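You operate a simulated robot arm through the tools that you are given. There is no shell and no other tool. Be economical: measure what you need, move in short steps, check, and stop when the job is done.

Carry out the task below with a simulated robot arm. There is one attempt and no reset: what you move stays moved.

Task
Sieve one scoop of bark into the fine tub.
Fine: a full scoop, the purple scoop back, only lumps left on the mesh, then the catch locked.
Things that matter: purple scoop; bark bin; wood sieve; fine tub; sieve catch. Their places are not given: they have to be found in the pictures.

It is judged by the outcome, as a careful person would: the job done as asked, and still so three seconds after it is handed in. It fails if anything else is knocked over, pushed out of place, dropped, spilled or broken.

Robot
A 7-joint arm with a two-finger parallel gripper, fixed in place. Base frame: the origin is at the foot of the arm, x ahead of it, y to its left, z up; the work surface is at about z = 640. Readings come in mm, rad, newtons and seconds.
With the tool pointing down near the work surface it reaches from about 220 to 660 mm from the base axis. Its first joint turns from -1.152 to 1.152 rad. Payload 1.57 kg.
Tool frame: the origin (TCP) lies between the finger pads and is the grasp point; the fingertips stand 30 mm ahead of it; z points along the fingers, y is the line along which they close. Largest opening 110 mm; finger width 24, thickness 12; the body of the gripper, 48 by 112 mm, starts 78 mm behind the TCP.
Orientation is told as [roll, pitch, yaw] about the base's x, y, z axes, in that order, counted from this pose: with the fingers straight down and closing along the base's y, the tool's x points along the base's -x, its y along +y and its z along -z.

Tools
- The arm moves only by the tool step_arm. Its argument "moves" is one flat list of numbers, 7 for each row, row after row: the shift along the base's x, y, z in units of 100 mm (1.0 is 100 mm), then the turn, a rotation vector about the base's x, y, z in units of 120 degrees (1.0 is 120 degrees), then the closure in counts, from 0 (fully open) to 255 (shut). In form: [x, y, z, wx, wy, wz, claw, x, y, z, wx, wy, wz, claw, ...]. A call has 1 to 10 rows; each row is the pose to reach, as a shift and turn from the pose commanded when the call began. A call with a number of a shift or a turn outside -1 to 1 is refused whole. A row lasts 0.2 s, in which the tool goes at most 50 mm and 0.15 rad; a call with a longer step from one row to the next is refused whole, and so is a gripper value outside its range. A pose out of reach is approached as far as the arm can. The call stops where the force on the tool passes 40 N (or 10 N more than at its start, if that is more) or the arm is blocked; 0.2 s more then pass. Each finger travels about 108 mm/s and halts on what it meets, pressing with about 33 N; the grip force reading is that of the motor and also rises with nothing between the fingers. The clock runs only during rows and for 0.2 s after the last one: add rows that repeat a pose to give the fingers time. It gives the time, the measured TCP pose, the force on the tool (base axes), the opening and the grip force at its end, in the units of the frame above (readings bear some noise).
- Cameras (640 x 400 px; columns grow to the right, rows downward): "scene" is fixed at [168.1, -394.8, 1398.6]; the picture's right is [0.76, -0.66, 0.00], its down [-0.40, -0.47, -0.79] and it looks along [0.52, 0.59, -0.62] (base axes); focal length 260 px, centre (320, 200). "wrist" rides on the gripper at [-36, 0, -80] in the tool frame; the picture's right is [0.00, -1.00, 0.00], its down [0.97, 0.00, -0.24] and it looks along [0.24, 0.00, 0.97] (tool axes); focal length 218 px, centre (320, 200).
- capture(camera): a new picture of that camera. No time passes.
- pixel_to_xyz(camera, pixels): for up to 12 pixels [column, row] of the newest picture of that camera ("zoom" is the newest enlarged one), the place [x, y, z] in the base frame of the surface seen there, good to about 2 mm. No time passes.
- zoom(camera, box): a new picture of the part [left, top, right, bottom] of that camera's present view, enlarged. No time passes.
- hand_in(): hands the job in; it is judged then, once.

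Go step by step. Measure first, check grasps and placings, and put right what went wrong. The budget is 80 turns and 34 pictures, counting those below and the enlarged ones. Unless the task says otherwise, let go and move clear before handing in, and close with one line.

The tools are called after ">>>" as a command line: name --argument value ..., lists and objects as JSON in quotes. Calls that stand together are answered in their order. step_arm: Moves the arm, as the interface text tells. Its arguments: {"type":"object","properties":{"moves":{"type":"array","items":{"type":"number"}}},"required":["moves"]} The other tools are called the same way: capture (camera) takes a picture; pixel_to_xyz (camera, pixels) gives the place of the surface under pixels of a picture; zoom (camera, box) takes an enlarged picture of a part of a camera's view; hand_in () hands the job in.

At the start:

```text
time_s: 0.0
eef_pos: [356.6, 140.6, 1228.1]
tcp_rot: [0.002, 0.0, 0.0]
force: [0.2, -0.4, 0.1]
finger_gap: 110.2
grasp_force: 0.1
```

scene: 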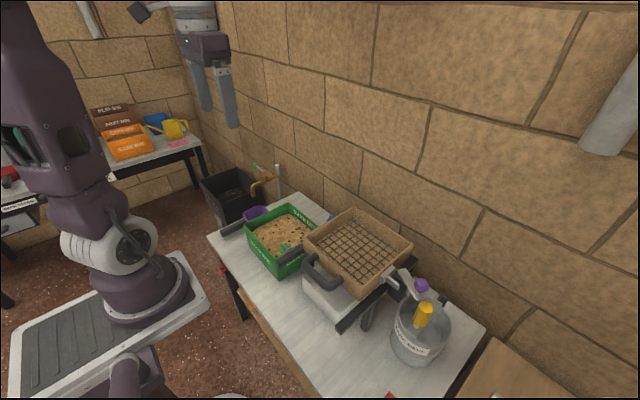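
wrist: 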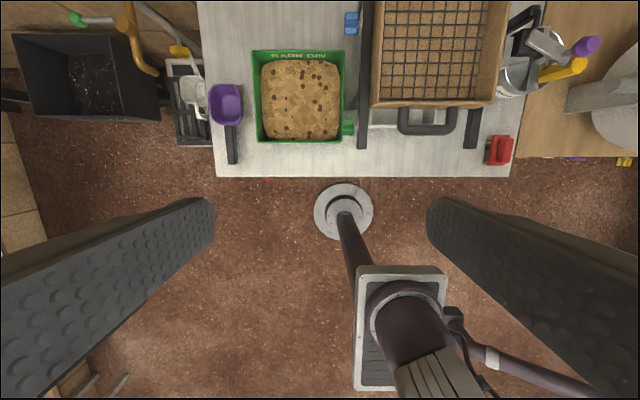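

The wrist picture shows the purple scoop (225,110), the bark bin (300,95), the sieve (440,50) on rails, and a tub probably underneath it. I'll zoom in to find the details.

>>> zoom --camera "scene" --box '[200, 180, 500, 380]'

>>> zoom --camera "wrist" --box '[160, 0, 360, 190]'

>>> zoom --camera "wrist" --box '[340, 0, 640, 190]'

>>> pixel_to_xyz --camera "wrist" --pixels '[[232, 140], [232, 160], [226, 105], [226, 88], [243, 105], [209, 105], [300, 100], [257, 100], [344, 100], [300, 140], [440, 50], [425, 130]]'

```text
2.00 times, centred on (350, 280) of scene
```

zoom: 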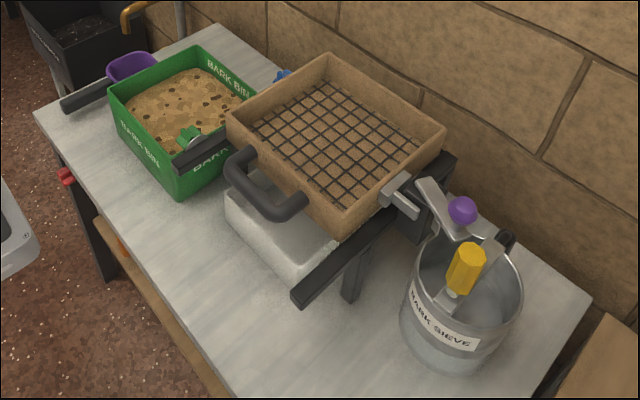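

```text
2.11 times, centred on (260, 95) of wrist
```

zoom: 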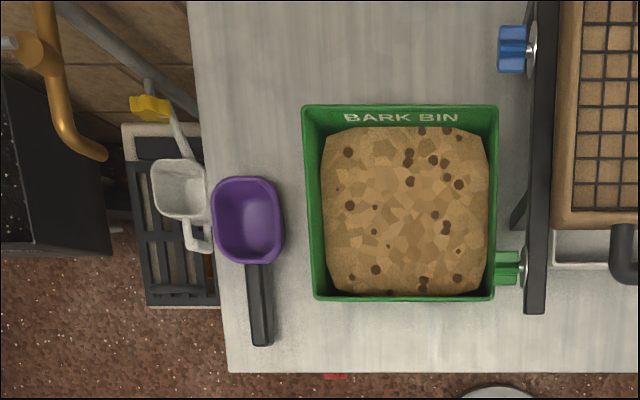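

```text
2.11 times, centred on (490, 95) of wrist
```

zoom: 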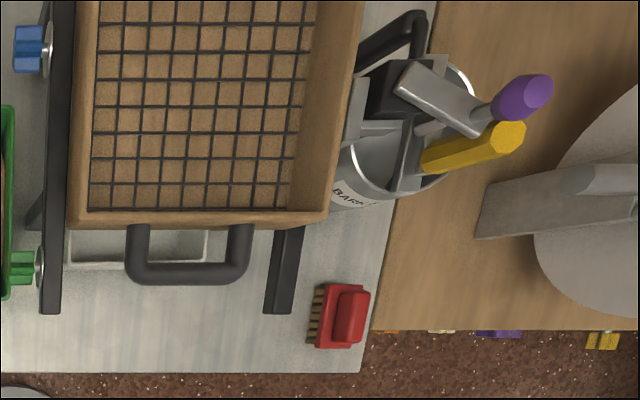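

```text
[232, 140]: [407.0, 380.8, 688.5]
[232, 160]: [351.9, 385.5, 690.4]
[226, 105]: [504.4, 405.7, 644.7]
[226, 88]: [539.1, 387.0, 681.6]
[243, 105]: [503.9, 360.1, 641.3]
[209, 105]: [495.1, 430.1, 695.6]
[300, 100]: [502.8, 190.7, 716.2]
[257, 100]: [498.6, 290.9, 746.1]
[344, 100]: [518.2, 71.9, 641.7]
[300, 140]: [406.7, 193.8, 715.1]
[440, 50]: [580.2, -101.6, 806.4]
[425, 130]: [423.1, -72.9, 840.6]
```

The white box under the sieve looks like the fine tub, and hardware sits on the sieve's right side near scene (400,280). I'll zoom tight on that and on the rail knobs.

>>> zoom --camera "scene" --box '[360, 250, 470, 370]'

>>> zoom --camera "scene" --box '[270, 220, 380, 340]'

```text
3.33 times, centred on (415, 310) of scene
```

zoom: 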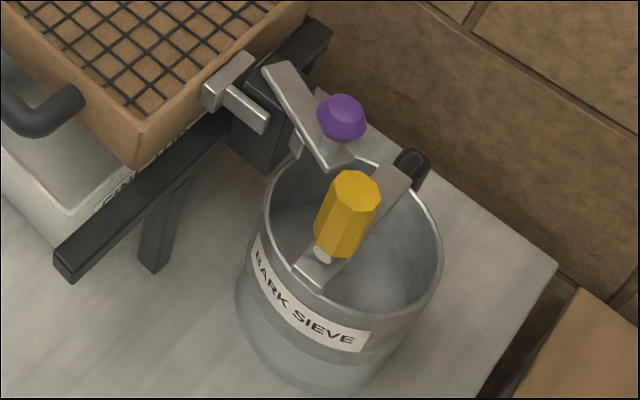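

```text
3.33 times, centred on (325, 280) of scene
```

zoom: 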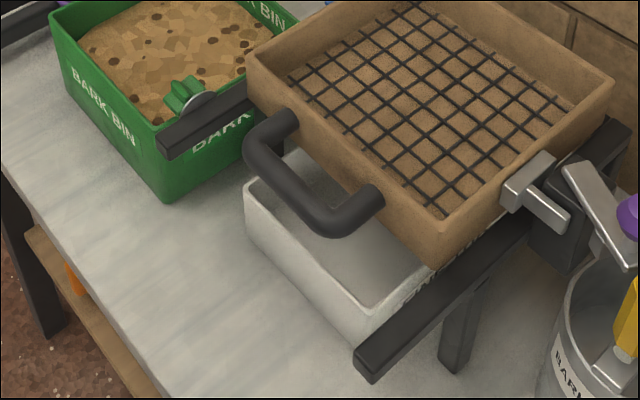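

A lever with a purple knob sits beside the sieve's metal tab (scene zoom 340,118), and a can with a yellow grip is next to it. I'll move over that side for a close wrist view.

>>> step_arm --moves '[0, -0.45, -0.2, 0, 0, 0, 0, 0, -0.8, -0.45, 0, 0, 0, 0, 0, -1, -0.8, 0, 0, 0, 0, 0, -1, -1, 0, 0, 0, 0]'

>>> step_arm --moves '[0, -0.45, -0.2, 0, 0, 0, 0, 0, -0.8, -0.45, 0, 0, 0, 0, 0, -1, -0.8, 0, 0, 0, 0, 0, -1, -1, 0, 0, 0, 0]'

>>> step_arm --moves '[0, -0.45, 0, 0, 0, 0, 0, 0.4, -0.7, 0, 0, 0, 0, 0, 0.6, -1, 0, 0, 0, 0, 0]'

>>> capture --camera "wrist"

```text
time_s: 1.0
eef_pos: [356.9, 41.2, 1128.0]
tcp_rot: [-0.002, 0.0, 0.002]
force: [-0.3, -0.2, -0.5]
finger_gap: 110.0
grasp_force: 0.1
```

```text
time_s: 2.0
eef_pos: [356.2, -60.1, 1026.3]
tcp_rot: [0.001, 0.0, 0.0]
force: [-0.2, 0.0, -0.3]
finger_gap: 110.1
grasp_force: 0.1
```

```text
time_s: 2.8
eef_pos: [416.2, -161.4, 1027.6]
tcp_rot: [0.001, 0.001, 0.0]
force: [0.3, -0.4, -0.4]
finger_gap: 110.2
grasp_force: 0.0
```

```text
26 pictures are left
```

wrist: 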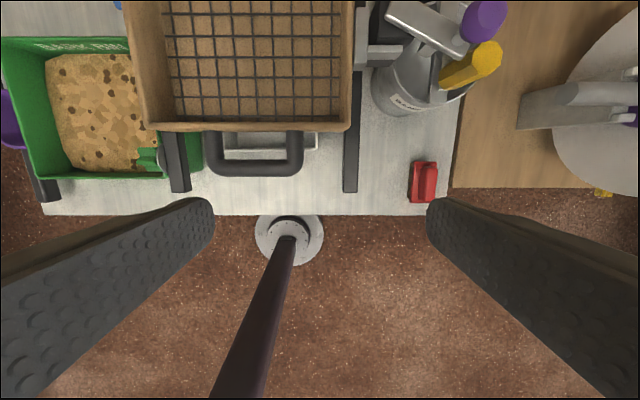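

>>> zoom --camera "wrist" --box '[340, 0, 520, 130]'

>>> pixel_to_xyz --camera "wrist" --pixels '[[385, 50], [362, 55], [395, 10], [460, 50], [430, 30], [485, 20], [485, 60], [445, 80], [375, 15], [395, 85], [350, 180], [350, 115]]'

>>> pixel_to_xyz --camera "wrist" --pixels '[[210, 155], [298, 155], [255, 170], [215, 135], [295, 135], [145, 120], [345, 122], [250, 60], [230, 145], [312, 140], [175, 180], [425, 180]]'

```text
3.08 times, centred on (430, 65) of wrist
```

zoom: 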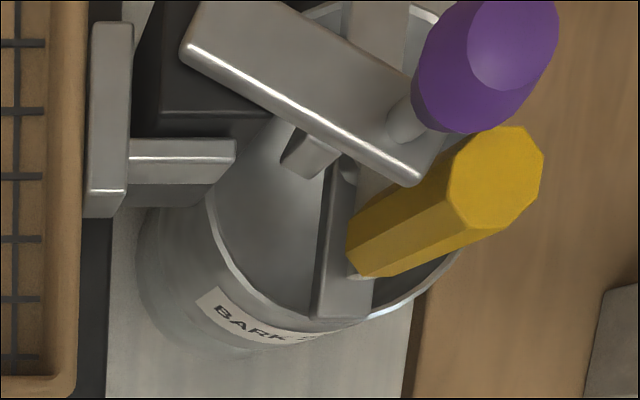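

```text
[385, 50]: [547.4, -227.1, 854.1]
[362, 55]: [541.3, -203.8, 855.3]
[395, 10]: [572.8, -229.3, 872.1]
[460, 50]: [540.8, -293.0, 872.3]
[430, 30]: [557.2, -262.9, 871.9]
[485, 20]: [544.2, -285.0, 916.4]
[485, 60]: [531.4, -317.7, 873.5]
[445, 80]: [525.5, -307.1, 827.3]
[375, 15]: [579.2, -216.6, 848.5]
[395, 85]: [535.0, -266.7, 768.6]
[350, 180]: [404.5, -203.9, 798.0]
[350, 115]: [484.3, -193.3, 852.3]
```

```text
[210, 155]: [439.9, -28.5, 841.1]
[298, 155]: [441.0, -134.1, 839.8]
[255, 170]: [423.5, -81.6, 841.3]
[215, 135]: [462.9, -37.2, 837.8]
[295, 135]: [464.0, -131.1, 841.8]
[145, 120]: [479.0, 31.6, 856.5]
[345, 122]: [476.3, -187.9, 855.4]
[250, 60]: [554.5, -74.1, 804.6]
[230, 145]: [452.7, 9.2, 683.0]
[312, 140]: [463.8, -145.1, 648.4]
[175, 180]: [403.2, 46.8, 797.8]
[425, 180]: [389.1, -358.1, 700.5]
```

The tab at (547,-227,854) and the lever plate at z≈872 sit beside each other, with the purple knob at (544,-285,916). I'll measure more points on the lever, the peg and the yellow-handled bar.

>>> pixel_to_xyz --camera "zoom" --pixels '[[310, 150], [345, 170], [370, 30], [345, 250], [340, 300], [110, 60], [180, 150], [180, 185], [230, 150], [200, 90], [170, 40], [225, 15]]'

>>> pixel_to_xyz --camera "zoom" --pixels '[[190, 50], [415, 180], [440, 120], [400, 70], [515, 40], [495, 185], [360, 260], [260, 230], [165, 260], [90, 300], [105, 205], [300, 40]]'

>>> step_arm --moves '[-0.2, 0, 0, 0, -0.07, 0, 0, -0.4, 0, 0, 0, -0.14, 0, 0, -0.6, 0, 0, 0, -0.21, 0, 0, -0.8, 0, 0, 0, -0.28, 0, 0, -1, 0, 0, 0, -0.35, 0, 0, -1, 0, 0, 0, -0.42, 0, 0]'

>>> capture --camera "wrist"

```text
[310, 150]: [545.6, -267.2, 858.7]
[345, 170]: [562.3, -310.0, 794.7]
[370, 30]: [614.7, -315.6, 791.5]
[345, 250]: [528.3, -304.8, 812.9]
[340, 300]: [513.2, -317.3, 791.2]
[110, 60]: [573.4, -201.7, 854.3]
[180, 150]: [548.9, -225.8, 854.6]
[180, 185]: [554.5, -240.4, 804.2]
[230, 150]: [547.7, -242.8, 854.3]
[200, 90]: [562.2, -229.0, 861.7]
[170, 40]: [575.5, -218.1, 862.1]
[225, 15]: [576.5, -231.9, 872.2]
```

```text
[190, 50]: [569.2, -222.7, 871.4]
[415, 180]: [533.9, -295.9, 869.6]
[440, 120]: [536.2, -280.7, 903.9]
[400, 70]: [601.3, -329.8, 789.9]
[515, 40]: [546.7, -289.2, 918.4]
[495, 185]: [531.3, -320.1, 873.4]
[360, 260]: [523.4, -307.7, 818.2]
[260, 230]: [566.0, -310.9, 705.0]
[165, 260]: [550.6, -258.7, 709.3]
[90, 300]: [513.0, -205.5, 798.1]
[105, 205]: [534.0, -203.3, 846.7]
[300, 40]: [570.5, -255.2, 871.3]
```

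```text
time_s: 4.2
eef_pos: [319.0, -176.1, 1031.1]
tcp_rot: [0.001, -0.88, -0.003]
force: [0.2, -0.3, 0.5]
finger_gap: 109.7
grasp_force: 0.0
out of reach, approached as far as the arm can: row 5, 6
```

```text
24 pictures are left
```

wrist: 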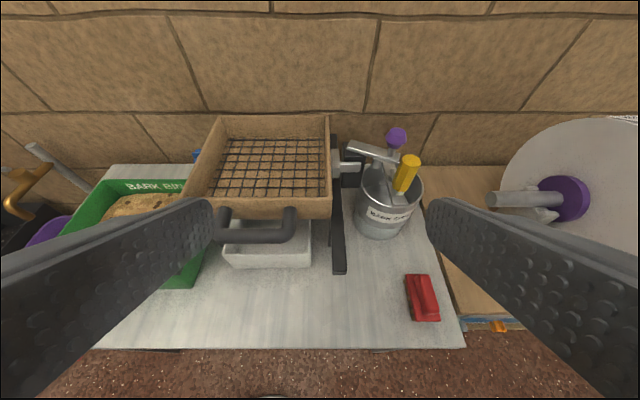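

>>> zoom --camera "wrist" --box '[310, 110, 450, 250]'

>>> zoom --camera "wrist" --box '[180, 110, 350, 280]'

```text
2.86 times, centred on (380, 180) of wrist
```

zoom: 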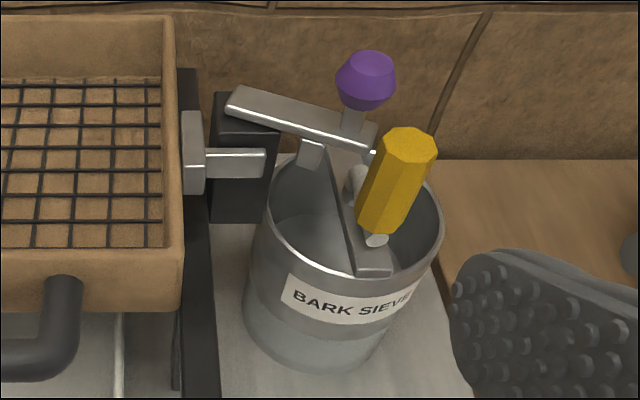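

```text
2.35 times, centred on (265, 195) of wrist
```

zoom: 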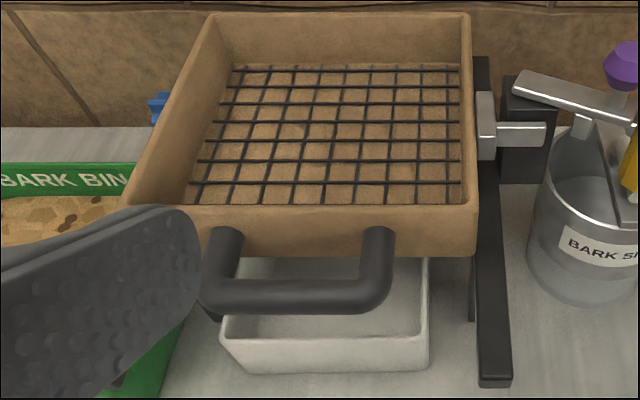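

The catch is clear now: a lever pivots on the black post near (575,-230) and has a downward tooth, and it is currently swung open from the tab. The tub is the white box below the sieve. I'll level the tool and travel to the purple scoop.

>>> step_arm --moves '[0.1, 0.2, 0, 0, 0.07, 0, 0, 0.2, 0.4, 0, 0, 0.14, 0, 0, 0.3, 0.6, 0, 0, 0.21, 0, 0, 0.4, 0.8, 0, 0, 0.28, 0, 0, 0.5, 1, 0, 0, 0.35, 0, 0, 0.6, 1, 0, 0, 0.42, 0, 0]'

>>> step_arm --moves '[0, 0.45, 0, 0, 0, 0, 0, 0, 0.9, 0, 0, 0, 0, 0, 0, 1, 0, 0, 0, 0, 0]'

>>> step_arm --moves '[0, 0.45, 0, 0, 0, 0, 0, 0, 0.9, 0, 0, 0, 0, 0, 0, 1, 0, 0, 0, 0, 0]'

>>> step_arm --moves '[0, 0.45, 0, 0, 0, 0, 0, 0, 0.9, 0, 0, 0, 0, 0, 0, 1, 0, 0, 0, 0, 0]'

>>> step_arm --moves '[0, 0.4, -0.2, 0, 0, 0, 0, 0, 0.8, -0.5, 0, 0, 0, 0, 0, 1, -0.9, 0, 0, 0, 0, 0, 1, -1, 0, 0, 0, 0]'

>>> capture --camera "wrist"

```text
time_s: 5.6
eef_pos: [379.9, -75.6, 1033.3]
tcp_rot: [-0.002, 0.001, 0.002]
force: [0.2, 0.7, -0.2]
finger_gap: 110.0
grasp_force: 0.1
```

```text
time_s: 6.4
eef_pos: [378.0, 24.4, 1034.2]
tcp_rot: [0.0, 0.0, 0.0]
force: [-0.6, -0.1, -1.0]
finger_gap: 110.1
grasp_force: 0.1
```

```text
time_s: 7.2
eef_pos: [380.6, 124.0, 1034.5]
tcp_rot: [0.0, 0.001, 0.001]
force: [-0.1, -0.5, 0.1]
finger_gap: 109.8
grasp_force: 0.1
```

```text
time_s: 8.0
eef_pos: [378.5, 222.2, 1034.6]
tcp_rot: [0.0, -0.001, 0.0]
force: [-1.1, -0.3, 0.1]
finger_gap: 110.0
grasp_force: 0.0
```

```text
time_s: 9.0
eef_pos: [381.6, 323.2, 934.6]
tcp_rot: [0.001, 0.0, 0.0]
force: [0.3, 0.3, -0.5]
finger_gap: 109.7
grasp_force: 0.1
```

```text
21 pictures are left
```

wrist: 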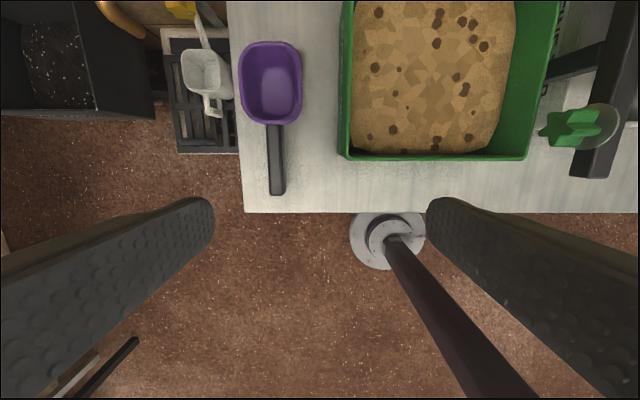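

The scoop shows its bowl at (270,82) and its handle from (275,130) to (277,190). I'll measure the scoop and bin.

>>> pixel_to_xyz --camera "wrist" --pixels '[[276, 190], [270, 170], [284, 170], [277, 170], [268, 132], [281, 132], [274, 121], [270, 43], [243, 85], [301, 85], [270, 90], [255, 50]]'

>>> pixel_to_xyz --camera "wrist" --pixels '[[345, 100], [350, 156], [435, 157], [525, 157], [540, 100], [430, 100], [430, 20], [430, 145], [370, 100], [500, 100], [600, 120], [590, 172]]'

>>> zoom --camera "wrist" --box '[220, 30, 340, 210]'

```text
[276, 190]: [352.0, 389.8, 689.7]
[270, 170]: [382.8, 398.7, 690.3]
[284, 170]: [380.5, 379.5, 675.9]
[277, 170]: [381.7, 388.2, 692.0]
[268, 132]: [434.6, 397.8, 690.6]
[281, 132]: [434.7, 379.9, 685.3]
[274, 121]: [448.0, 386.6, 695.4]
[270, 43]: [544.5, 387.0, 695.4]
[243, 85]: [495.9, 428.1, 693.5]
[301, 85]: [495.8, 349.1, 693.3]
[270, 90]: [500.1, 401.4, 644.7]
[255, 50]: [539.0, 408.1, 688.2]
```

```text
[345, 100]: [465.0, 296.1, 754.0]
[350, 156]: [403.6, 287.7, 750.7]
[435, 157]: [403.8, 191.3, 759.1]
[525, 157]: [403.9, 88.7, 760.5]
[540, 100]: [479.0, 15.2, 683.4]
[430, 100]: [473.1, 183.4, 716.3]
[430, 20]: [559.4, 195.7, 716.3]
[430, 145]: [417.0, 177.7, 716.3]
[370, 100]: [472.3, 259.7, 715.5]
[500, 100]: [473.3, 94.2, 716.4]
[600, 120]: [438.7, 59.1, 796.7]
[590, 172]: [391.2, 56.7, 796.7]
```

```text
2.22 times, centred on (280, 120) of wrist
```

zoom: 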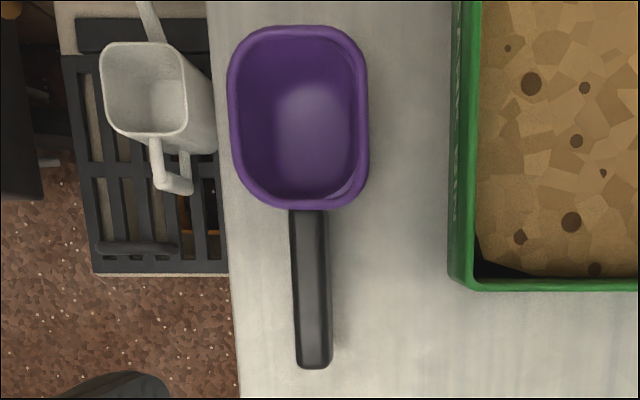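

The bowl spans x 448–546, y 349–428 and z 642–695. The handle is centred at y≈388.5 with its top at 691. I'll grip it near the bowl at x≈424, narrowing the fingers to about 60 mm while descending.

>>> step_arm --moves '[0.22, 0.33, -0.3, 0, 0, 0, 60, 0.44, 0.66, -0.65, 0, 0, 0, 116, 0.44, 0.66, -1, 0, 0, 0, 116]'

>>> step_arm --moves '[0, 0, -0.4, 0, 0, 0, 116, 0, 0, -0.8, 0, 0, 0, 116, 0, 0, -0.95, 0, 0, 0, 116, 0, 0, -0.95, 0, 0, 0, 116]'

>>> capture --camera "wrist"

```text
refused: row 2 steps farther than a row can; nothing moved
```

```text
time_s: 10.0
eef_pos: [380.9, 322.4, 839.0]
tcp_rot: [0.001, -0.001, 0.001]
force: [0.5, 0.2, 0.0]
finger_gap: 60.0
grasp_force: 0.1
```

```text
19 pictures are left
```

wrist: 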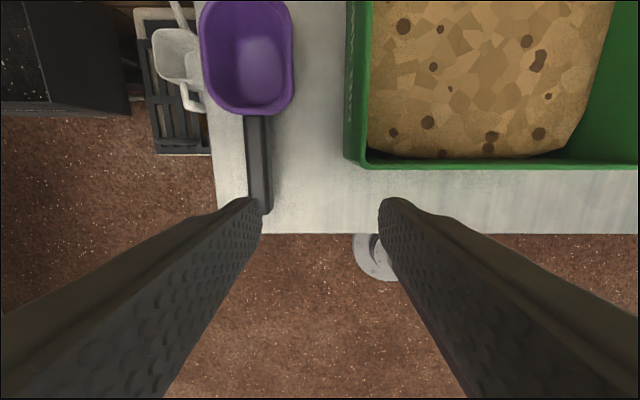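

The first row step was too long and was refused, so only the descent ran, harmlessly, and the TCP is now at (381,322,839). I'll shift sideways to (424,388.5) and descend to z≈750 for a check.

>>> step_arm --moves '[0.2, 0.33, 0, 0, 0, 0, 116, 0.43, 0.66, 0, 0, 0, 0, 116, 0.43, 0.66, -0.45, 0, 0, 0, 116, 0.43, 0.66, -0.85, 0, 0, 0, 116, 0.43, 0.66, -0.85, 0, 0, 0, 116]'

>>> capture --camera "wrist"

```text
time_s: 11.2
eef_pos: [423.9, 390.3, 751.6]
tcp_rot: [-0.002, 0.001, 0.0]
force: [0.3, -0.6, -0.4]
finger_gap: 59.9
grasp_force: 0.0
```

```text
18 pictures are left
```

wrist: 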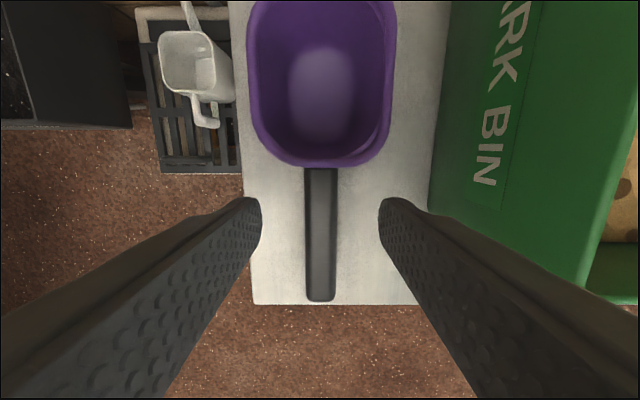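

The handle at column 321 is centred between the fingers. I'll descend 69 mm and close.

>>> step_arm --moves '[0, 0, -0.35, 0, 0, 0, 116, 0, 0, -0.69, 0, 0, 0, 116, 0, 0, -0.69, 0, 0, 0, 116, 0, 0, -0.69, 0, 0, 0, 255, 0, 0, -0.69, 0, 0, 0, 255, 0, 0, -0.69, 0, 0, 0, 255]'

>>> step_arm --moves '[0, 0, 0.2, 0, 0, 0, 255, 0, 0, 0.6, 0, 0, 0, 255, 0, 0, 1, 0, 0, 0, 255]'

>>> capture --camera "wrist"

```text
time_s: 12.6
eef_pos: [424.9, 388.5, 683.4]
tcp_rot: [0.0, 0.0, 0.0]
force: [0.6, 0.4, -0.1]
finger_gap: 23.4
grasp_force: 32.8
```

```text
time_s: 13.4
eef_pos: [423.5, 388.9, 785.1]
tcp_rot: [-0.001, 0.002, -0.001]
force: [0.1, -0.8, -1.0]
finger_gap: 23.7
grasp_force: 32.8
```

```text
17 pictures are left
```

wrist: 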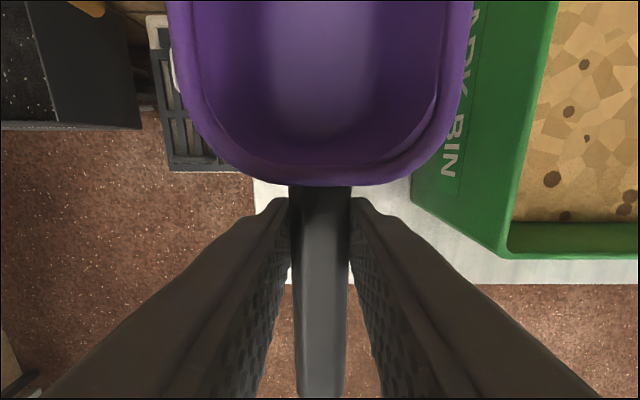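

The scoop is held firmly (gap 23.5 mm, 33 N) and level. I'll lift, carry it over the bin centre at y≈190, and begin tilting nose-down.

>>> step_arm --moves '[0, 0, 0.45, 0, 0, 0, 255, 0, 0, 0.9, 0, 0, 0, 255, 0, -0.3, 1, 0, 0, 0, 255, 0, -0.65, 1, 0, 0, 0, 255, 0, -1, 1, 0, 0, 0, 255]'

>>> step_arm --moves '[0, -0.3, 0, 0, 0, 0, 255, 0, -0.65, 0, 0, 0.07, 0, 255, 0, -0.98, 0, 0, 0.14, 0, 255, 0, -0.98, 0, 0, 0.21, 0, 255, 0, -0.98, 0, 0, 0.28, 0, 255, 0, -0.98, 0, 0, 0.35, 0, 255, 0, -0.98, 0, 0, 0.42, 0, 255, 0, -0.98, 0, 0, 0.46, 0, 255]'

>>> capture --camera "scene"

```text
time_s: 14.6
eef_pos: [424.1, 292.4, 884.9]
tcp_rot: [0.0, 0.001, -0.001]
force: [-0.7, 0.3, 0.3]
finger_gap: 23.6
grasp_force: 32.8
```

```text
time_s: 16.4
eef_pos: [421.8, 191.0, 884.5]
tcp_rot: [0.001, 0.964, 0.001]
force: [0.2, 0.2, -1.9]
finger_gap: 23.6
grasp_force: 32.9
```

```text
16 pictures are left
```

scene: 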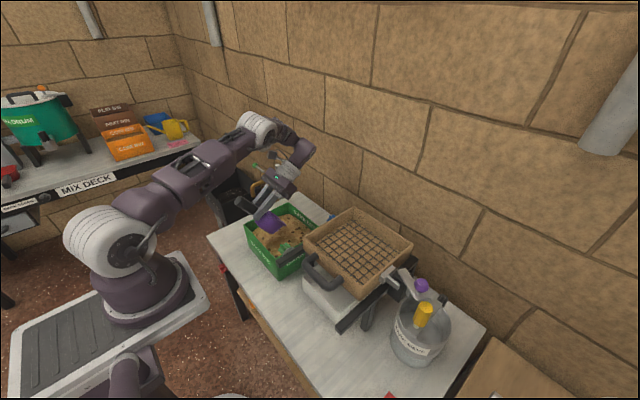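

Tilt is 0.96 rad and the bowl hangs above the bin. Now I'll plunge to TCP z≈783.

>>> step_arm --moves '[0.15, 0, -0.3, 0, 0, 0, 255, 0.2, 0, -0.6, 0, 0, 0, 255, 0.2, 0, -0.8, 0, 0, 0, 255, 0.2, 0, -1, 0, 0, 0, 255, 0.2, 0, -1, 0, 0, 0, 255]'

>>> zoom --camera "scene" --box '[225, 180, 345, 280]'

```text
time_s: 17.6
eef_pos: [438.9, 189.8, 794.2]
tcp_rot: [-0.001, 0.961, -0.002]
force: [-0.3, -0.9, -1.3]
finger_gap: 23.4
grasp_force: 33.1
out of reach, approached as far as the arm can: row 3, 4, 5
```

```text
4.00 times, centred on (285, 230) of scene
```

zoom: 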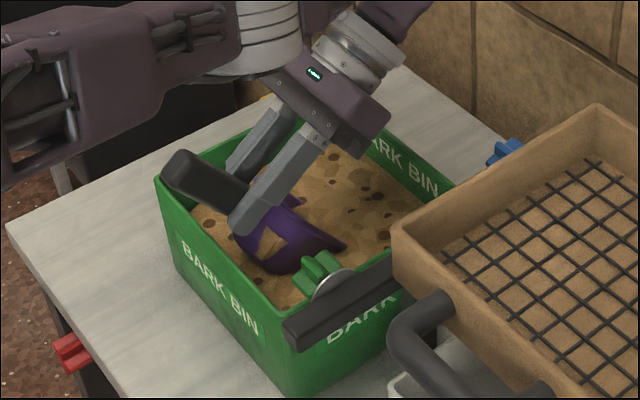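

The nose is buried; the arm hit its reach limit at z=794, and the bark resists little. I'll push forward while easing the tilt to about 0.5, keeping the handle above the front rim.

>>> step_arm --moves '[0.05, 0, 0, 0, -0.06, 0, 255, 0.15, 0, -0.1, 0, -0.12, 0, 255, 0.2, 0, -0.25, 0, -0.17, 0, 255, 0.22, 0, -0.4, 0, -0.22, 0, 255, 0.22, 0, -0.4, 0, -0.22, 0, 255]'

>>> zoom --camera "scene" --box '[225, 180, 345, 280]'

```text
time_s: 18.8
eef_pos: [462.0, 190.8, 754.9]
tcp_rot: [0.0, 0.501, -0.001]
force: [6.2, 0.0, 13.7]
finger_gap: 23.7
grasp_force: 33.2
```

```text
4.00 times, centred on (285, 230) of scene
```

zoom: 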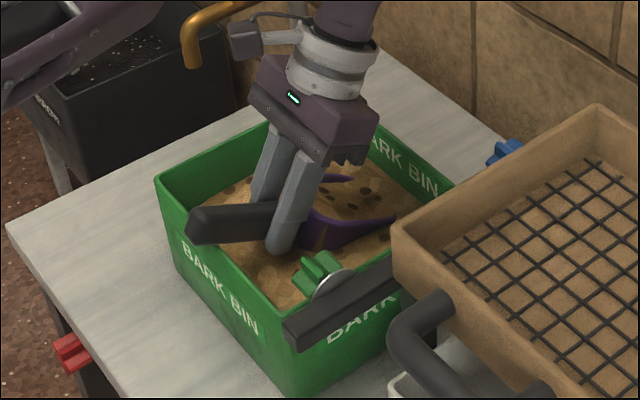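

The bowl is under the bark with about 14 N of resistance. Now I'll level it while lifting out.

>>> step_arm --moves '[0, 0, 0.05, 0, -0.06, 0, 255, 0, 0, 0.2, 0, -0.13, 0, 255, -0.03, 0, 0.4, 0, -0.19, 0, 255, -0.05, 0, 0.6, 0, -0.24, 0, 255, -0.05, 0, 0.9, 0, -0.24, 0, 255, -0.05, 0, 0.9, 0, -0.24, 0, 255]'

>>> capture --camera "wrist"

```text
time_s: 20.2
eef_pos: [458.6, 191.1, 845.1]
tcp_rot: [0.0, -0.001, 0.001]
force: [0.2, 0.7, -1.6]
finger_gap: 23.5
grasp_force: 33.3
```

```text
13 pictures are left
```

wrist: 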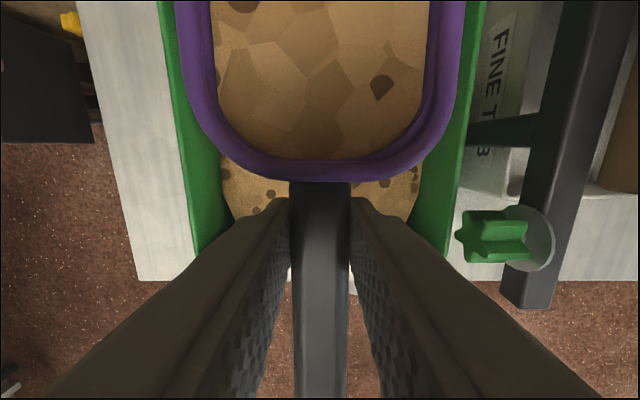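

The bowl holds bark, and "FINE TUB" is visible on the white box. I'll measure the fill level against the rim.

>>> pixel_to_xyz --camera "wrist" --pixels '[[320, 170], [320, 140], [320, 80], [320, 20], [250, 60], [400, 60], [194, 50], [445, 50], [290, 193]]'

```text
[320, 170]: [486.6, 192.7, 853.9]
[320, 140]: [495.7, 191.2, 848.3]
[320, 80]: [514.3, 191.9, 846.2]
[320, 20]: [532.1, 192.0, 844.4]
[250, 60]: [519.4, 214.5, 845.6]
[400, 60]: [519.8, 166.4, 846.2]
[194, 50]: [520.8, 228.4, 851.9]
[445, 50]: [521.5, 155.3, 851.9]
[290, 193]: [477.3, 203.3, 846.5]
```

The bark surface at z≈846 is about 8 mm below the rim at 854, so the scoop is mostly but not clearly full. I'll make a second, slightly deeper pass to be sure.

>>> step_arm --moves '[-0.03, 0, 0, 0, 0.07, 0, 255, -0.1, 0, 0, 0, 0.14, 0, 255, -0.15, 0, -0.2, 0, 0.21, 0, 255, -0.15, 0, -0.5, 0, 0.27, 0, 255, -0.12, 0, -0.75, 0, 0.28, 0, 255, -0.05, 0, -0.9, 0, 0.27, 0, 255, 0.05, 0, -0.96, 0, 0.265, 0, 255, 0.1, 0, -0.97, 0, 0.25, 0, 255, 0.1, 0, -0.97, 0, 0.25, 0, 255]'

```text
time_s: 22.2
eef_pos: [469.7, 189.8, 746.9]
tcp_rot: [0.0, 0.522, 0.001]
force: [3.6, -0.5, 9.0]
finger_gap: 23.5
grasp_force: 33.2
```

The pass reached z=747 at tilt 0.52 with modest force. I'll level and lift.

>>> step_arm --moves '[0, 0, 0.03, 0, -0.05, 0, 255, 0, 0, 0.12, 0, -0.1, 0, 255, 0, 0, 0.25, 0, -0.16, 0, 255, -0.03, 0, 0.4, 0, -0.21, 0, 255, -0.05, 0, 0.6, 0, -0.249, 0, 255, -0.05, 0, 1, 0, -0.249, 0, 255, -0.05, 0, 1, 0, -0.249, 0, 255]'

>>> capture --camera "wrist"

>>> pixel_to_xyz --camera "wrist" --pixels '[[320, 140], [320, 80], [320, 20], [250, 60], [400, 60], [194, 50], [445, 50]]'

```text
time_s: 23.8
eef_pos: [462.7, 189.7, 847.3]
tcp_rot: [0.0, 0.004, 0.0]
force: [-0.2, -0.5, -1.7]
finger_gap: 23.4
grasp_force: 33.3
```

```text
12 pictures are left
```

wrist: 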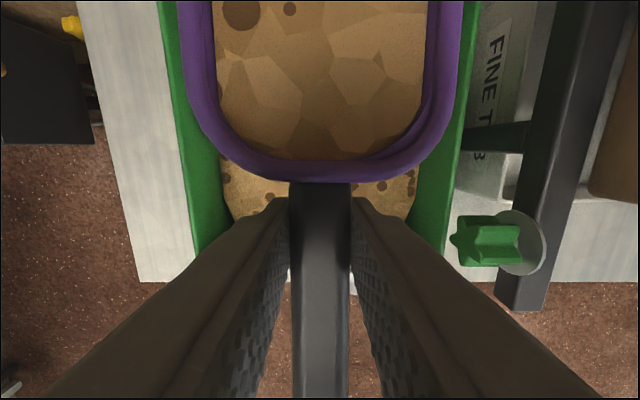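

```text
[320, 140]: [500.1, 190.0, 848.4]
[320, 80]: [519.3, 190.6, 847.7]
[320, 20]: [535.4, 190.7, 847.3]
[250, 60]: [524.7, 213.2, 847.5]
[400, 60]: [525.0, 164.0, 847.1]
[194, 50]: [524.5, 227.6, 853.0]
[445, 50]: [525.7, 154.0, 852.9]
```

The fill surface is again at the same near-brim level with a flat top (847.5, rim 853), so the scoop is full. I'll carry it level over the sieve.

>>> step_arm --moves '[0, 0, 0.3, 0, 0, 0, 255, 0, 0, 0.65, 0, 0, 0, 255, 0, -0.2, 0.95, 0, 0, 0, 255, 0.05, -0.5, 1, 0, 0, 0, 255, 0.1, -0.85, 1, 0, 0, 0, 255, 0.1, -1, 1, 0, 0, 0, 255]'

>>> step_arm --moves '[0.05, -0.25, 0, 0, 0, 0, 255, 0.1, -0.6, 0, 0, 0, 0, 255, 0.2, -0.9, 0, 0, 0, 0, 255, 0.2, -1, 0, 0, 0, 0, 255]'

>>> step_arm --moves '[0, -0.25, 0, 0, 0, 0, 255, 0, -0.6, 0, 0, 0, 0, 255, 0, -0.75, 0, 0, 0, 0, 255, 0, -0.78, 0, 0, 0, 0, 255]'

>>> capture --camera "scene"

```text
time_s: 25.2
eef_pos: [474.1, 88.8, 947.7]
tcp_rot: [-0.002, 0.002, -0.001]
force: [0.6, 0.3, -1.4]
finger_gap: 23.4
grasp_force: 32.8
```

```text
time_s: 26.2
eef_pos: [493.8, -10.6, 946.5]
tcp_rot: [0.0, 0.001, 0.001]
force: [-0.5, 0.1, -2.3]
finger_gap: 23.6
grasp_force: 32.2
```

```text
time_s: 27.2
eef_pos: [491.4, -87.7, 948.8]
tcp_rot: [0.0, 0.001, 0.0]
force: [-0.2, -0.7, -2.4]
finger_gap: 23.6
grasp_force: 33.1
```

```text
11 pictures are left
```

scene: 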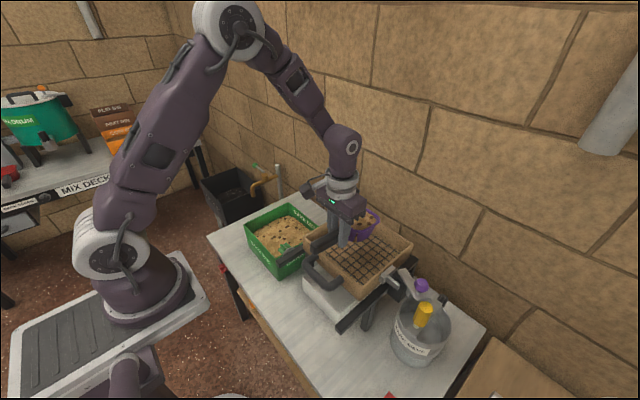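

The bowl is over the mesh with contents intact. I'll roll it toward +y (body swinging over the lower bin side) to pour.

>>> step_arm --moves '[0, 0, 0, -0.07, 0, 0, 255, 0, 0, 0, -0.14, 0, 0, 255, 0, 0, 0, -0.21, 0, 0, 255, 0, 0, 0, -0.28, 0, 0, 255, 0, 0, 0, -0.35, 0, 0, 255, 0, 0, 0, -0.42, 0, 0, 255, 0, 0, 0, -0.49, 0, 0, 255, 0, 0, 0, -0.56, 0, 0, 255, 0, 0, 0, -0.63, 0, 0, 255, 0, 0, 0, -0.7, 0, 0, 255]'

>>> zoom --camera "scene" --box '[270, 150, 430, 310]'

```text
time_s: 29.4
eef_pos: [492.1, -87.2, 946.2]
tcp_rot: [-1.469, 0.0, -0.003]
force: [-0.4, -0.2, -1.2]
finger_gap: 23.4
grasp_force: 33.4
```

```text
2.50 times, centred on (350, 230) of scene
```

zoom: 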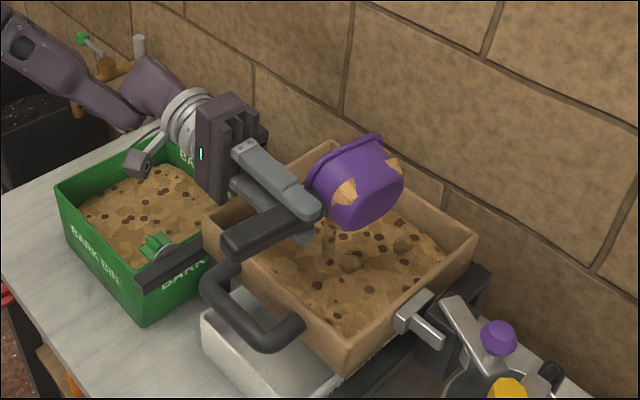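

The bark is on the mesh, but two patches still show on the scoop (zoom 345,190 and 393,165). I'll lift a little, roll further past vertical, and jiggle to empty it.

>>> step_arm --moves '[0, 0, 0.2, -0.07, 0, 0, 255, 0, 0, 0.4, -0.14, 0, 0, 255, 0, 0, 0.5, -0.2, 0, 0, 255, 0, 0, 0.4, -0.26, 0, 0, 255, 0, 0, 0.5, -0.26, 0, 0, 255, 0, 0, 0.4, -0.26, 0, 0, 255, 0, 0, 0.5, -0.26, 0, 0, 255, 0, 0, 0.5, -0.26, 0, 0, 255]'

>>> zoom --camera "scene" --box '[270, 150, 430, 310]'

```text
time_s: 31.2
eef_pos: [492.4, -85.6, 997.0]
tcp_rot: [-2.01, -0.003, 0.0]
force: [-0.5, -0.6, -1.1]
finger_gap: 23.4
grasp_force: 32.9
```

```text
2.50 times, centred on (350, 230) of scene
```

zoom: 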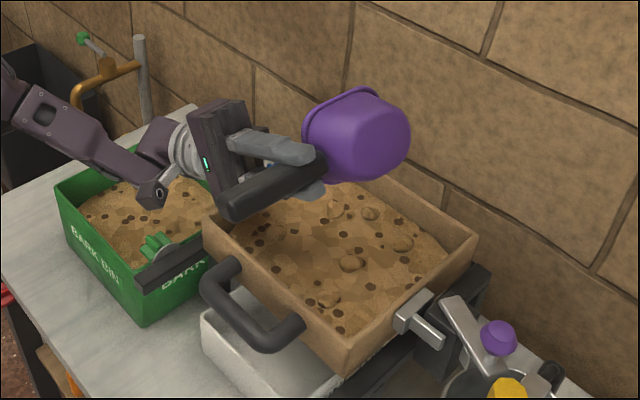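

The scoop is empty and the bark is spread on the mesh. I'll roll back to level and return the scoop.

>>> step_arm --moves '[0, 0, 0, 0.07, 0, 0, 255, 0, 0, 0, 0.14, 0, 0, 255, 0, 0, 0, 0.21, 0, 0, 255, 0, 0, 0, 0.28, 0, 0, 255, 0, 0, 0, 0.35, 0, 0, 255, 0, 0, 0, 0.42, 0, 0, 255, 0, 0, 0, 0.49, 0, 0, 255, 0, 0, 0, 0.56, 0, 0, 255, 0, 0, 0, 0.63, 0, 0, 255, 0, 0, 0, 0.7, 0, 0, 255]'

>>> step_arm --moves '[0, 0.2, 0, 0.07, 0, 0, 255, 0, 0.5, 0, 0.14, 0, 0, 255, 0, 0.8, 0, 0.2, 0, 0, 255, 0, 1, 0, 0.26, 0, 0, 255]'

>>> step_arm --moves '[-0.1, 0.45, 0, 0, 0, 0, 255, -0.2, 0.9, 0, 0, 0, 0, 255, -0.25, 1, 0, 0, 0, 0, 255]'

>>> step_arm --moves '[-0.1, 0.45, 0, 0, 0, 0, 255, -0.2, 0.9, 0, 0, 0, 0, 255, -0.25, 1, 0, 0, 0, 0, 255]'

>>> step_arm --moves '[-0.1, 0.45, 0, 0, 0, 0, 255, -0.17, 0.9, 0, 0, 0, 0, 255, -0.17, 1, 0, 0, 0, 0, 255]'

```text
time_s: 33.4
eef_pos: [492.0, -86.9, 997.0]
tcp_rot: [-0.544, 0.002, -0.001]
force: [-0.6, -0.3, -0.5]
finger_gap: 23.4
grasp_force: 33.2
```

```text
time_s: 34.4
eef_pos: [491.9, 11.1, 996.1]
tcp_rot: [0.002, 0.001, 0.0]
force: [0.2, 0.2, -2.3]
finger_gap: 23.5
grasp_force: 33.1
```

```text
time_s: 35.2
eef_pos: [465.6, 114.4, 995.6]
tcp_rot: [-0.001, 0.002, 0.0]
force: [0.4, 0.8, -1.2]
finger_gap: 23.4
grasp_force: 33.0
```

```text
time_s: 36.0
eef_pos: [441.2, 213.9, 998.8]
tcp_rot: [0.001, 0.001, 0.0]
force: [0.1, 0.5, -1.3]
finger_gap: 23.5
grasp_force: 32.9
```

```text
time_s: 36.8
eef_pos: [424.6, 312.3, 995.8]
tcp_rot: [0.0, 0.003, -0.002]
force: [0.4, -0.1, -2.7]
finger_gap: 23.6
grasp_force: 32.7
```

The scoop is at (424.6,312.5,997). I'll shift y +76 and descend toward z≈684.

>>> step_arm --moves '[0, 0.4, 0, 0, 0, 0, 255, 0, 0.76, -0.1, 0, 0, 0, 255, 0, 0.76, -0.55, 0, 0, 0, 255, 0, 0.76, -1, 0, 0, 0, 255]'

>>> step_arm --moves '[0, 0, -0.45, 0, 0, 0, 255, 0, 0, -0.9, 0, 0, 0, 255, 0, 0, -1, 0, 0, 0, 255]'

>>> step_arm --moves '[0, 0, -0.4, 0, 0, 0, 255, 0, 0, -0.8, 0, 0, 0, 255, 0, 0, -1, 0, 0, 0, 255, 0, 0, -1, 0, 0, 0, 255]'

>>> capture --camera "wrist"

```text
time_s: 37.8
eef_pos: [426.6, 391.4, 897.9]
tcp_rot: [0.0, 0.002, 0.0]
force: [0.0, 1.3, -1.3]
finger_gap: 23.5
grasp_force: 32.9
```

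```text
time_s: 38.6
eef_pos: [425.7, 389.2, 797.9]
tcp_rot: [0.001, 0.003, 0.0]
force: [-0.7, -0.1, -2.0]
finger_gap: 23.7
grasp_force: 33.3
```

```text
time_s: 39.6
eef_pos: [425.2, 389.8, 695.1]
tcp_rot: [0.0, 0.001, -0.002]
force: [-2.2, -0.8, 8.5]
finger_gap: 23.5
grasp_force: 32.7
```

```text
8 pictures are left
```

wrist: 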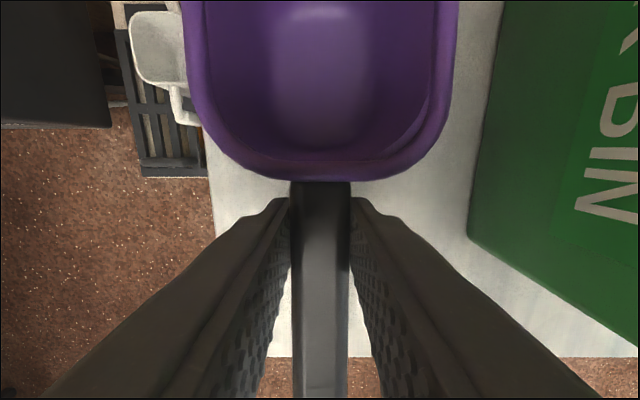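

At z=695 the table already pushes 8.5 N, against 683 when I grasped it. The scoop has slipped nose-down about 0.1 rad in the grip. I'll pitch nose-up 0.1 rad and settle.

>>> step_arm --moves '[0, 0, 0.04, 0, -0.03, 0, 255, 0, 0, 0.04, 0, -0.048, 0, 255, 0, 0, -0.04, 0, -0.048, 0, 255, 0, 0, -0.08, 0, -0.048, 0, 255, 0, 0, -0.08, 0, -0.048, 0, 255]'

```text
time_s: 40.8
eef_pos: [426.1, 389.5, 688.1]
tcp_rot: [0.0, -0.098, 0.0]
force: [0.3, 0.2, -2.0]
finger_gap: 23.5
grasp_force: 32.7
```

Now there is no contact at 688, so the tilt is corrected. I'll lower in 2 mm steps until there is light contact.

>>> step_arm --moves '[0, 0, -0.02, 0, 0, 0, 255, 0, 0, -0.035, 0, 0, 0, 255, 0, 0, -0.035, 0, 0, 0, 255]'

```text
time_s: 41.6
eef_pos: [424.9, 389.3, 686.0]
tcp_rot: [0.0, -0.096, 0.0]
force: [-0.3, 0.3, -1.4]
finger_gap: 23.8
grasp_force: 32.7
```

>>> step_arm --moves '[0, 0, -0.015, 0, 0, 0, 255, 0, 0, -0.03, 0, 0, 0, 255, 0, 0, -0.03, 0, 0, 0, 255]'

```text
time_s: 42.4
eef_pos: [425.1, 389.2, 683.7]
tcp_rot: [0.001, -0.098, 0.0]
force: [-5.3, -4.2, 25.4]
finger_gap: 23.7
grasp_force: 33.1
```

There is firm contact at 683.7, the same height as when I picked it up. I'll ease up 1 mm, open to 60 mm, and rise.

>>> step_arm --moves '[0, 0, 0.01, 0, 0, 0, 255, 0, 0, 0.01, 0, 0, 0, 190, 0, 0, 0.01, 0, 0, 0, 116, 0, 0, 0.01, 0, 0, 0, 116, 0, 0, 0.3, 0, 0, 0, 116, 0, 0, 0.75, 0, 0.047, 0, 116, 0, 0, 1, 0, 0.047, 0, 116]'

>>> capture --camera "wrist"

>>> pixel_to_xyz --camera "wrist" --pixels '[[320, 160], [320, 180], [320, 240], [320, 280], [250, 60], [390, 60]]'

```text
time_s: 44.0
eef_pos: [425.2, 387.0, 784.2]
tcp_rot: [0.001, 0.002, 0.001]
force: [0.1, -0.1, -0.4]
finger_gap: 59.9
grasp_force: 0.1
```

```text
7 pictures are left
```

wrist: 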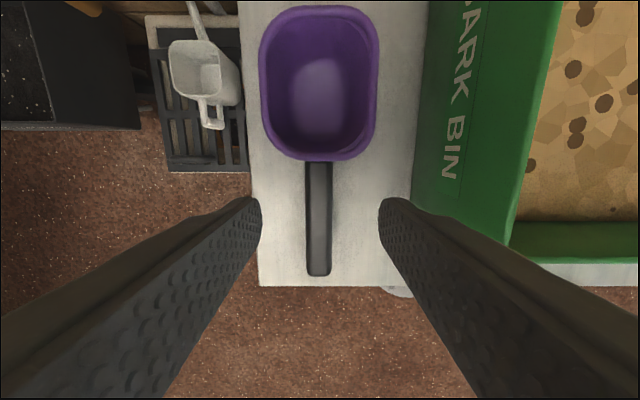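

```text
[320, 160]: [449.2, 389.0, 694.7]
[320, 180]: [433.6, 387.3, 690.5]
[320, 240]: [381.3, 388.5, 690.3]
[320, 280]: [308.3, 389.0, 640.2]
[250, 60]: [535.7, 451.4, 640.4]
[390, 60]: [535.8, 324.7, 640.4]
```

The scoop sits back in its original place (handle y≈388.5, z 690). Next I'll travel to the sieve handle, yawing 90° on the way so the fingers close along x.

>>> step_arm --moves '[0, 0, 0.45, 0, 0, 0, 116, 0, 0, 0.9, 0, 0, 0, 116, 0, -0.4, 1, 0, 0, 0, 116, 0, -0.85, 1, 0, 0, 0, 116, 0, -1, 1, 0, 0, 0, 116]'

>>> step_arm --moves '[0, -0.4, 0.4, 0, 0, 0, 116, 0, -0.8, 0.6, 0, 0, 0, 116, 0, -1, 0.8, 0, 0, 0, 116]'

>>> step_arm --moves '[0, -0.2, 0, 0, 0, 0.07, 116, 0, -0.4, 0, 0, 0, 0.14, 116, 0, -0.6, 0, 0, 0, 0.21, 116, 0, -0.8, 0, 0, 0, 0.28, 116, 0, -1, 0, 0, 0, 0.35, 116, 0, -1, 0, 0, 0, 0.42, 116]'

>>> step_arm --moves '[0, -0.2, 0, 0, 0, 0.07, 116, 0, -0.4, 0, 0, 0, 0.14, 116, 0, -0.6, 0, 0, 0, 0.21, 116, 0, -0.8, 0, 0, 0, 0.28, 116, 0, -1, 0, 0, 0, 0.33, 116]'

>>> step_arm --moves '[0, -0.35, -0.3, 0, 0, 0, 130, 0, -0.68, -0.6, 0, 0, 0, 130, 0, -0.68, -0.85, 0, 0, 0, 130]'

>>> capture --camera "wrist"

```text
time_s: 45.2
eef_pos: [425.4, 288.8, 880.9]
tcp_rot: [0.001, 0.001, 0.0]
force: [-0.1, 0.1, -0.8]
finger_gap: 59.8
grasp_force: 0.1
```

```text
refused: row 1 steps farther than a row can; nothing moved
```

```text
time_s: 46.6
eef_pos: [425.5, 187.9, 880.6]
tcp_rot: [0.0, 0.0, 0.884]
force: [-0.4, 0.2, 0.0]
finger_gap: 59.8
grasp_force: 0.1
```

```text
time_s: 47.8
eef_pos: [425.6, 87.4, 881.9]
tcp_rot: [-0.001, -0.001, 1.575]
force: [-0.2, -0.4, 0.3]
finger_gap: 60.0
grasp_force: 0.1
```

```text
time_s: 48.4
eef_pos: [426.3, 27.1, 828.1]
tcp_rot: [-0.009, -0.008, 1.573]
force: [-17.5, 5.7, 41.8]
finger_gap: 55.4
grasp_force: 1.0
stopped in row 3: the force on the tool passed its limit (the readings are from after the stop); the commanded pose is now the measured one
```

```text
6 pictures are left
```

wrist: 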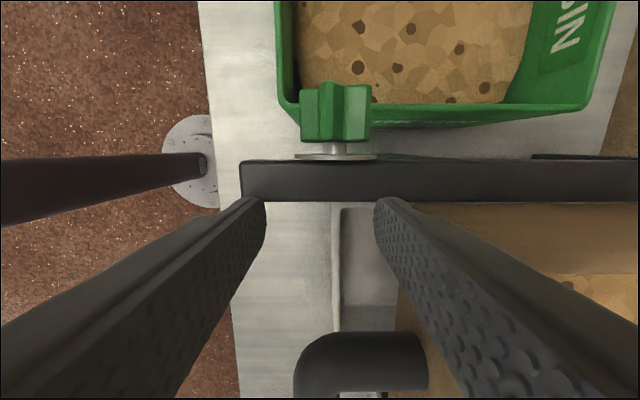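

The refused call left me short in y, and a fingertip has pressed onto the left rail (force 42 N at z=828). I'll rise straight up at once and check that nothing shifted.

>>> step_arm --moves '[0, 0, 0.2, 0, 0, 0, 130, 0, 0, 0.6, 0, 0, 0, 130, 0, 0, 0.9, 0, 0, 0, 130]'

>>> zoom --camera "scene" --box '[240, 190, 460, 350]'

```text
time_s: 49.2
eef_pos: [430.1, 26.4, 917.7]
tcp_rot: [-0.012, -0.007, 1.573]
force: [-1.3, 0.6, 1.3]
finger_gap: 53.7
grasp_force: 0.0
```

```text
2.50 times, centred on (350, 270) of scene
```

zoom: 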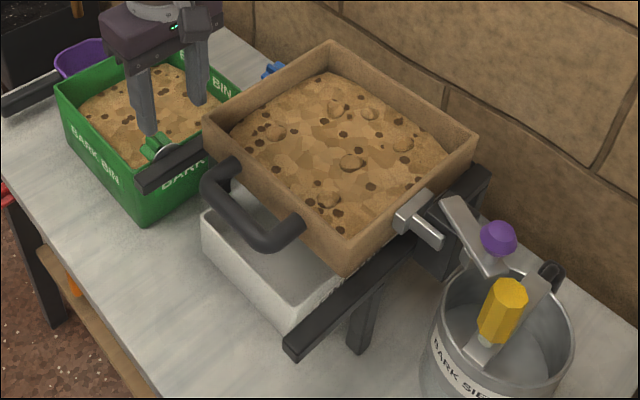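

Everything is still in place. I'll measure the handle bar and sieve points in this zoom.

>>> pixel_to_xyz --camera "zoom" --pixels '[[205, 190], [235, 218], [260, 240], [240, 228], [245, 213], [270, 225], [235, 165], [295, 222], [345, 250], [210, 130], [330, 45], [465, 140]]'

>>> pixel_to_xyz --camera "zoom" --pixels '[[212, 215], [290, 320], [350, 280], [240, 235], [230, 222], [248, 206], [330, 150], [300, 200], [400, 130], [425, 235], [470, 230], [500, 265]]'

```text
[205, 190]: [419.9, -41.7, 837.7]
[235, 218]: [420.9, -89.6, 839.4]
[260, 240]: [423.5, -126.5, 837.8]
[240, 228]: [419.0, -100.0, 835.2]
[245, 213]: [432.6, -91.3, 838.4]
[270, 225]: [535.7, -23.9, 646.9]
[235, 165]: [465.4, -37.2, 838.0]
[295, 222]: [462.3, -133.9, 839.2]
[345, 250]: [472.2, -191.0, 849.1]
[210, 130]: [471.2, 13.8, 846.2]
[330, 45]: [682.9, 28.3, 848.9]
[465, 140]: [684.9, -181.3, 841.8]
```

```text
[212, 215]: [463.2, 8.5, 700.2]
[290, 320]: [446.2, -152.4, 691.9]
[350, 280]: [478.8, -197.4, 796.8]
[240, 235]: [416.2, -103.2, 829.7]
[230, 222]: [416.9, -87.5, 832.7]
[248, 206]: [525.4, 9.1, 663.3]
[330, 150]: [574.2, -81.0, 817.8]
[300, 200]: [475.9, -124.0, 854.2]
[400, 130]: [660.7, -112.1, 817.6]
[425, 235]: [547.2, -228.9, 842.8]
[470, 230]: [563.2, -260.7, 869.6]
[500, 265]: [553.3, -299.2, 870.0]
```

The bar's centre is at x≈425, y≈-81, z≈830, and the sieve front wall is at x≈471. I'll move above it with the fingers opened 48 mm, then descend.

>>> step_arm --moves '[-0.04, -0.4, 0, 0.003, 0.003, 0, 144, -0.04, -0.8, 0, 0.006, 0.003, 0, 144, -0.04, -1, 0, 0.006, 0.003, 0, 144, -0.04, -1, 0, 0.006, 0.003, 0, 144]'

```text
time_s: 50.2
eef_pos: [423.6, -74.0, 918.9]
tcp_rot: [-0.004, -0.021, 1.572]
force: [-0.3, -0.8, -0.1]
finger_gap: 48.3
grasp_force: 0.0
```

I'm over the bar at (424,-74). Now I'll descend to z≈831.

>>> step_arm --moves '[0.01, -0.07, -0.3, 0, 0.01, 0, 144, 0.01, -0.07, -0.6, 0, 0.01, 0, 144, 0.01, -0.07, -0.75, 0, 0.01, 0, 144, 0.01, -0.07, -0.88, 0, 0.01, 0, 144, 0.01, -0.07, -0.88, 0, 0.01, 0, 144]'

>>> step_arm --moves '[0, 0, 0, 0, 0, 0, 200, 0, 0, 0, 0, 0, 0, 255, 0, 0, 0, 0, 0, 0, 255]'

```text
time_s: 51.4
eef_pos: [424.3, -79.7, 828.4]
tcp_rot: [0.016, -0.021, 1.572]
force: [-0.2, -0.7, 0.1]
finger_gap: 47.8
grasp_force: 0.0
```

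```text
time_s: 52.2
eef_pos: [426.5, -80.0, 828.8]
tcp_rot: [0.02, -0.019, 1.574]
force: [0.4, -1.4, -3.7]
finger_gap: 21.7
grasp_force: 34.9
```

The handle is gripped (21.7 mm, 35 N). I'll try a gentle shake of 20 mm along the rails.

>>> step_arm --moves '[-0.2, 0, 0, 0, 0, 0, 255, 0, 0, 0, 0, 0, 0, 255, -0.2, 0, 0, 0, 0, 0, 255, 0, 0, 0, 0, 0, 0, 255, -0.2, 0, 0, 0, 0, 0, 255, 0, 0, 0, 0, 0, 0, 255, 0, 0, 0, 0, 0, 0, 255]'

>>> zoom --camera "scene" --box '[260, 190, 480, 350]'

```text
time_s: 53.8
eef_pos: [424.7, -80.2, 828.3]
tcp_rot: [0.018, -0.021, 1.575]
force: [-2.0, 19.2, 1.5]
finger_gap: 21.9
grasp_force: 34.6
```

```text
2.50 times, centred on (370, 270) of scene
```

zoom: 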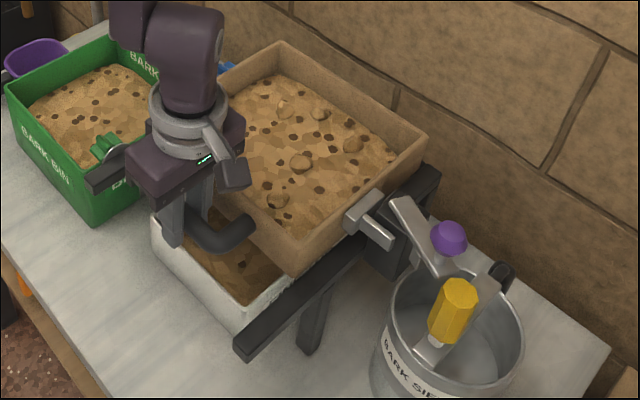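

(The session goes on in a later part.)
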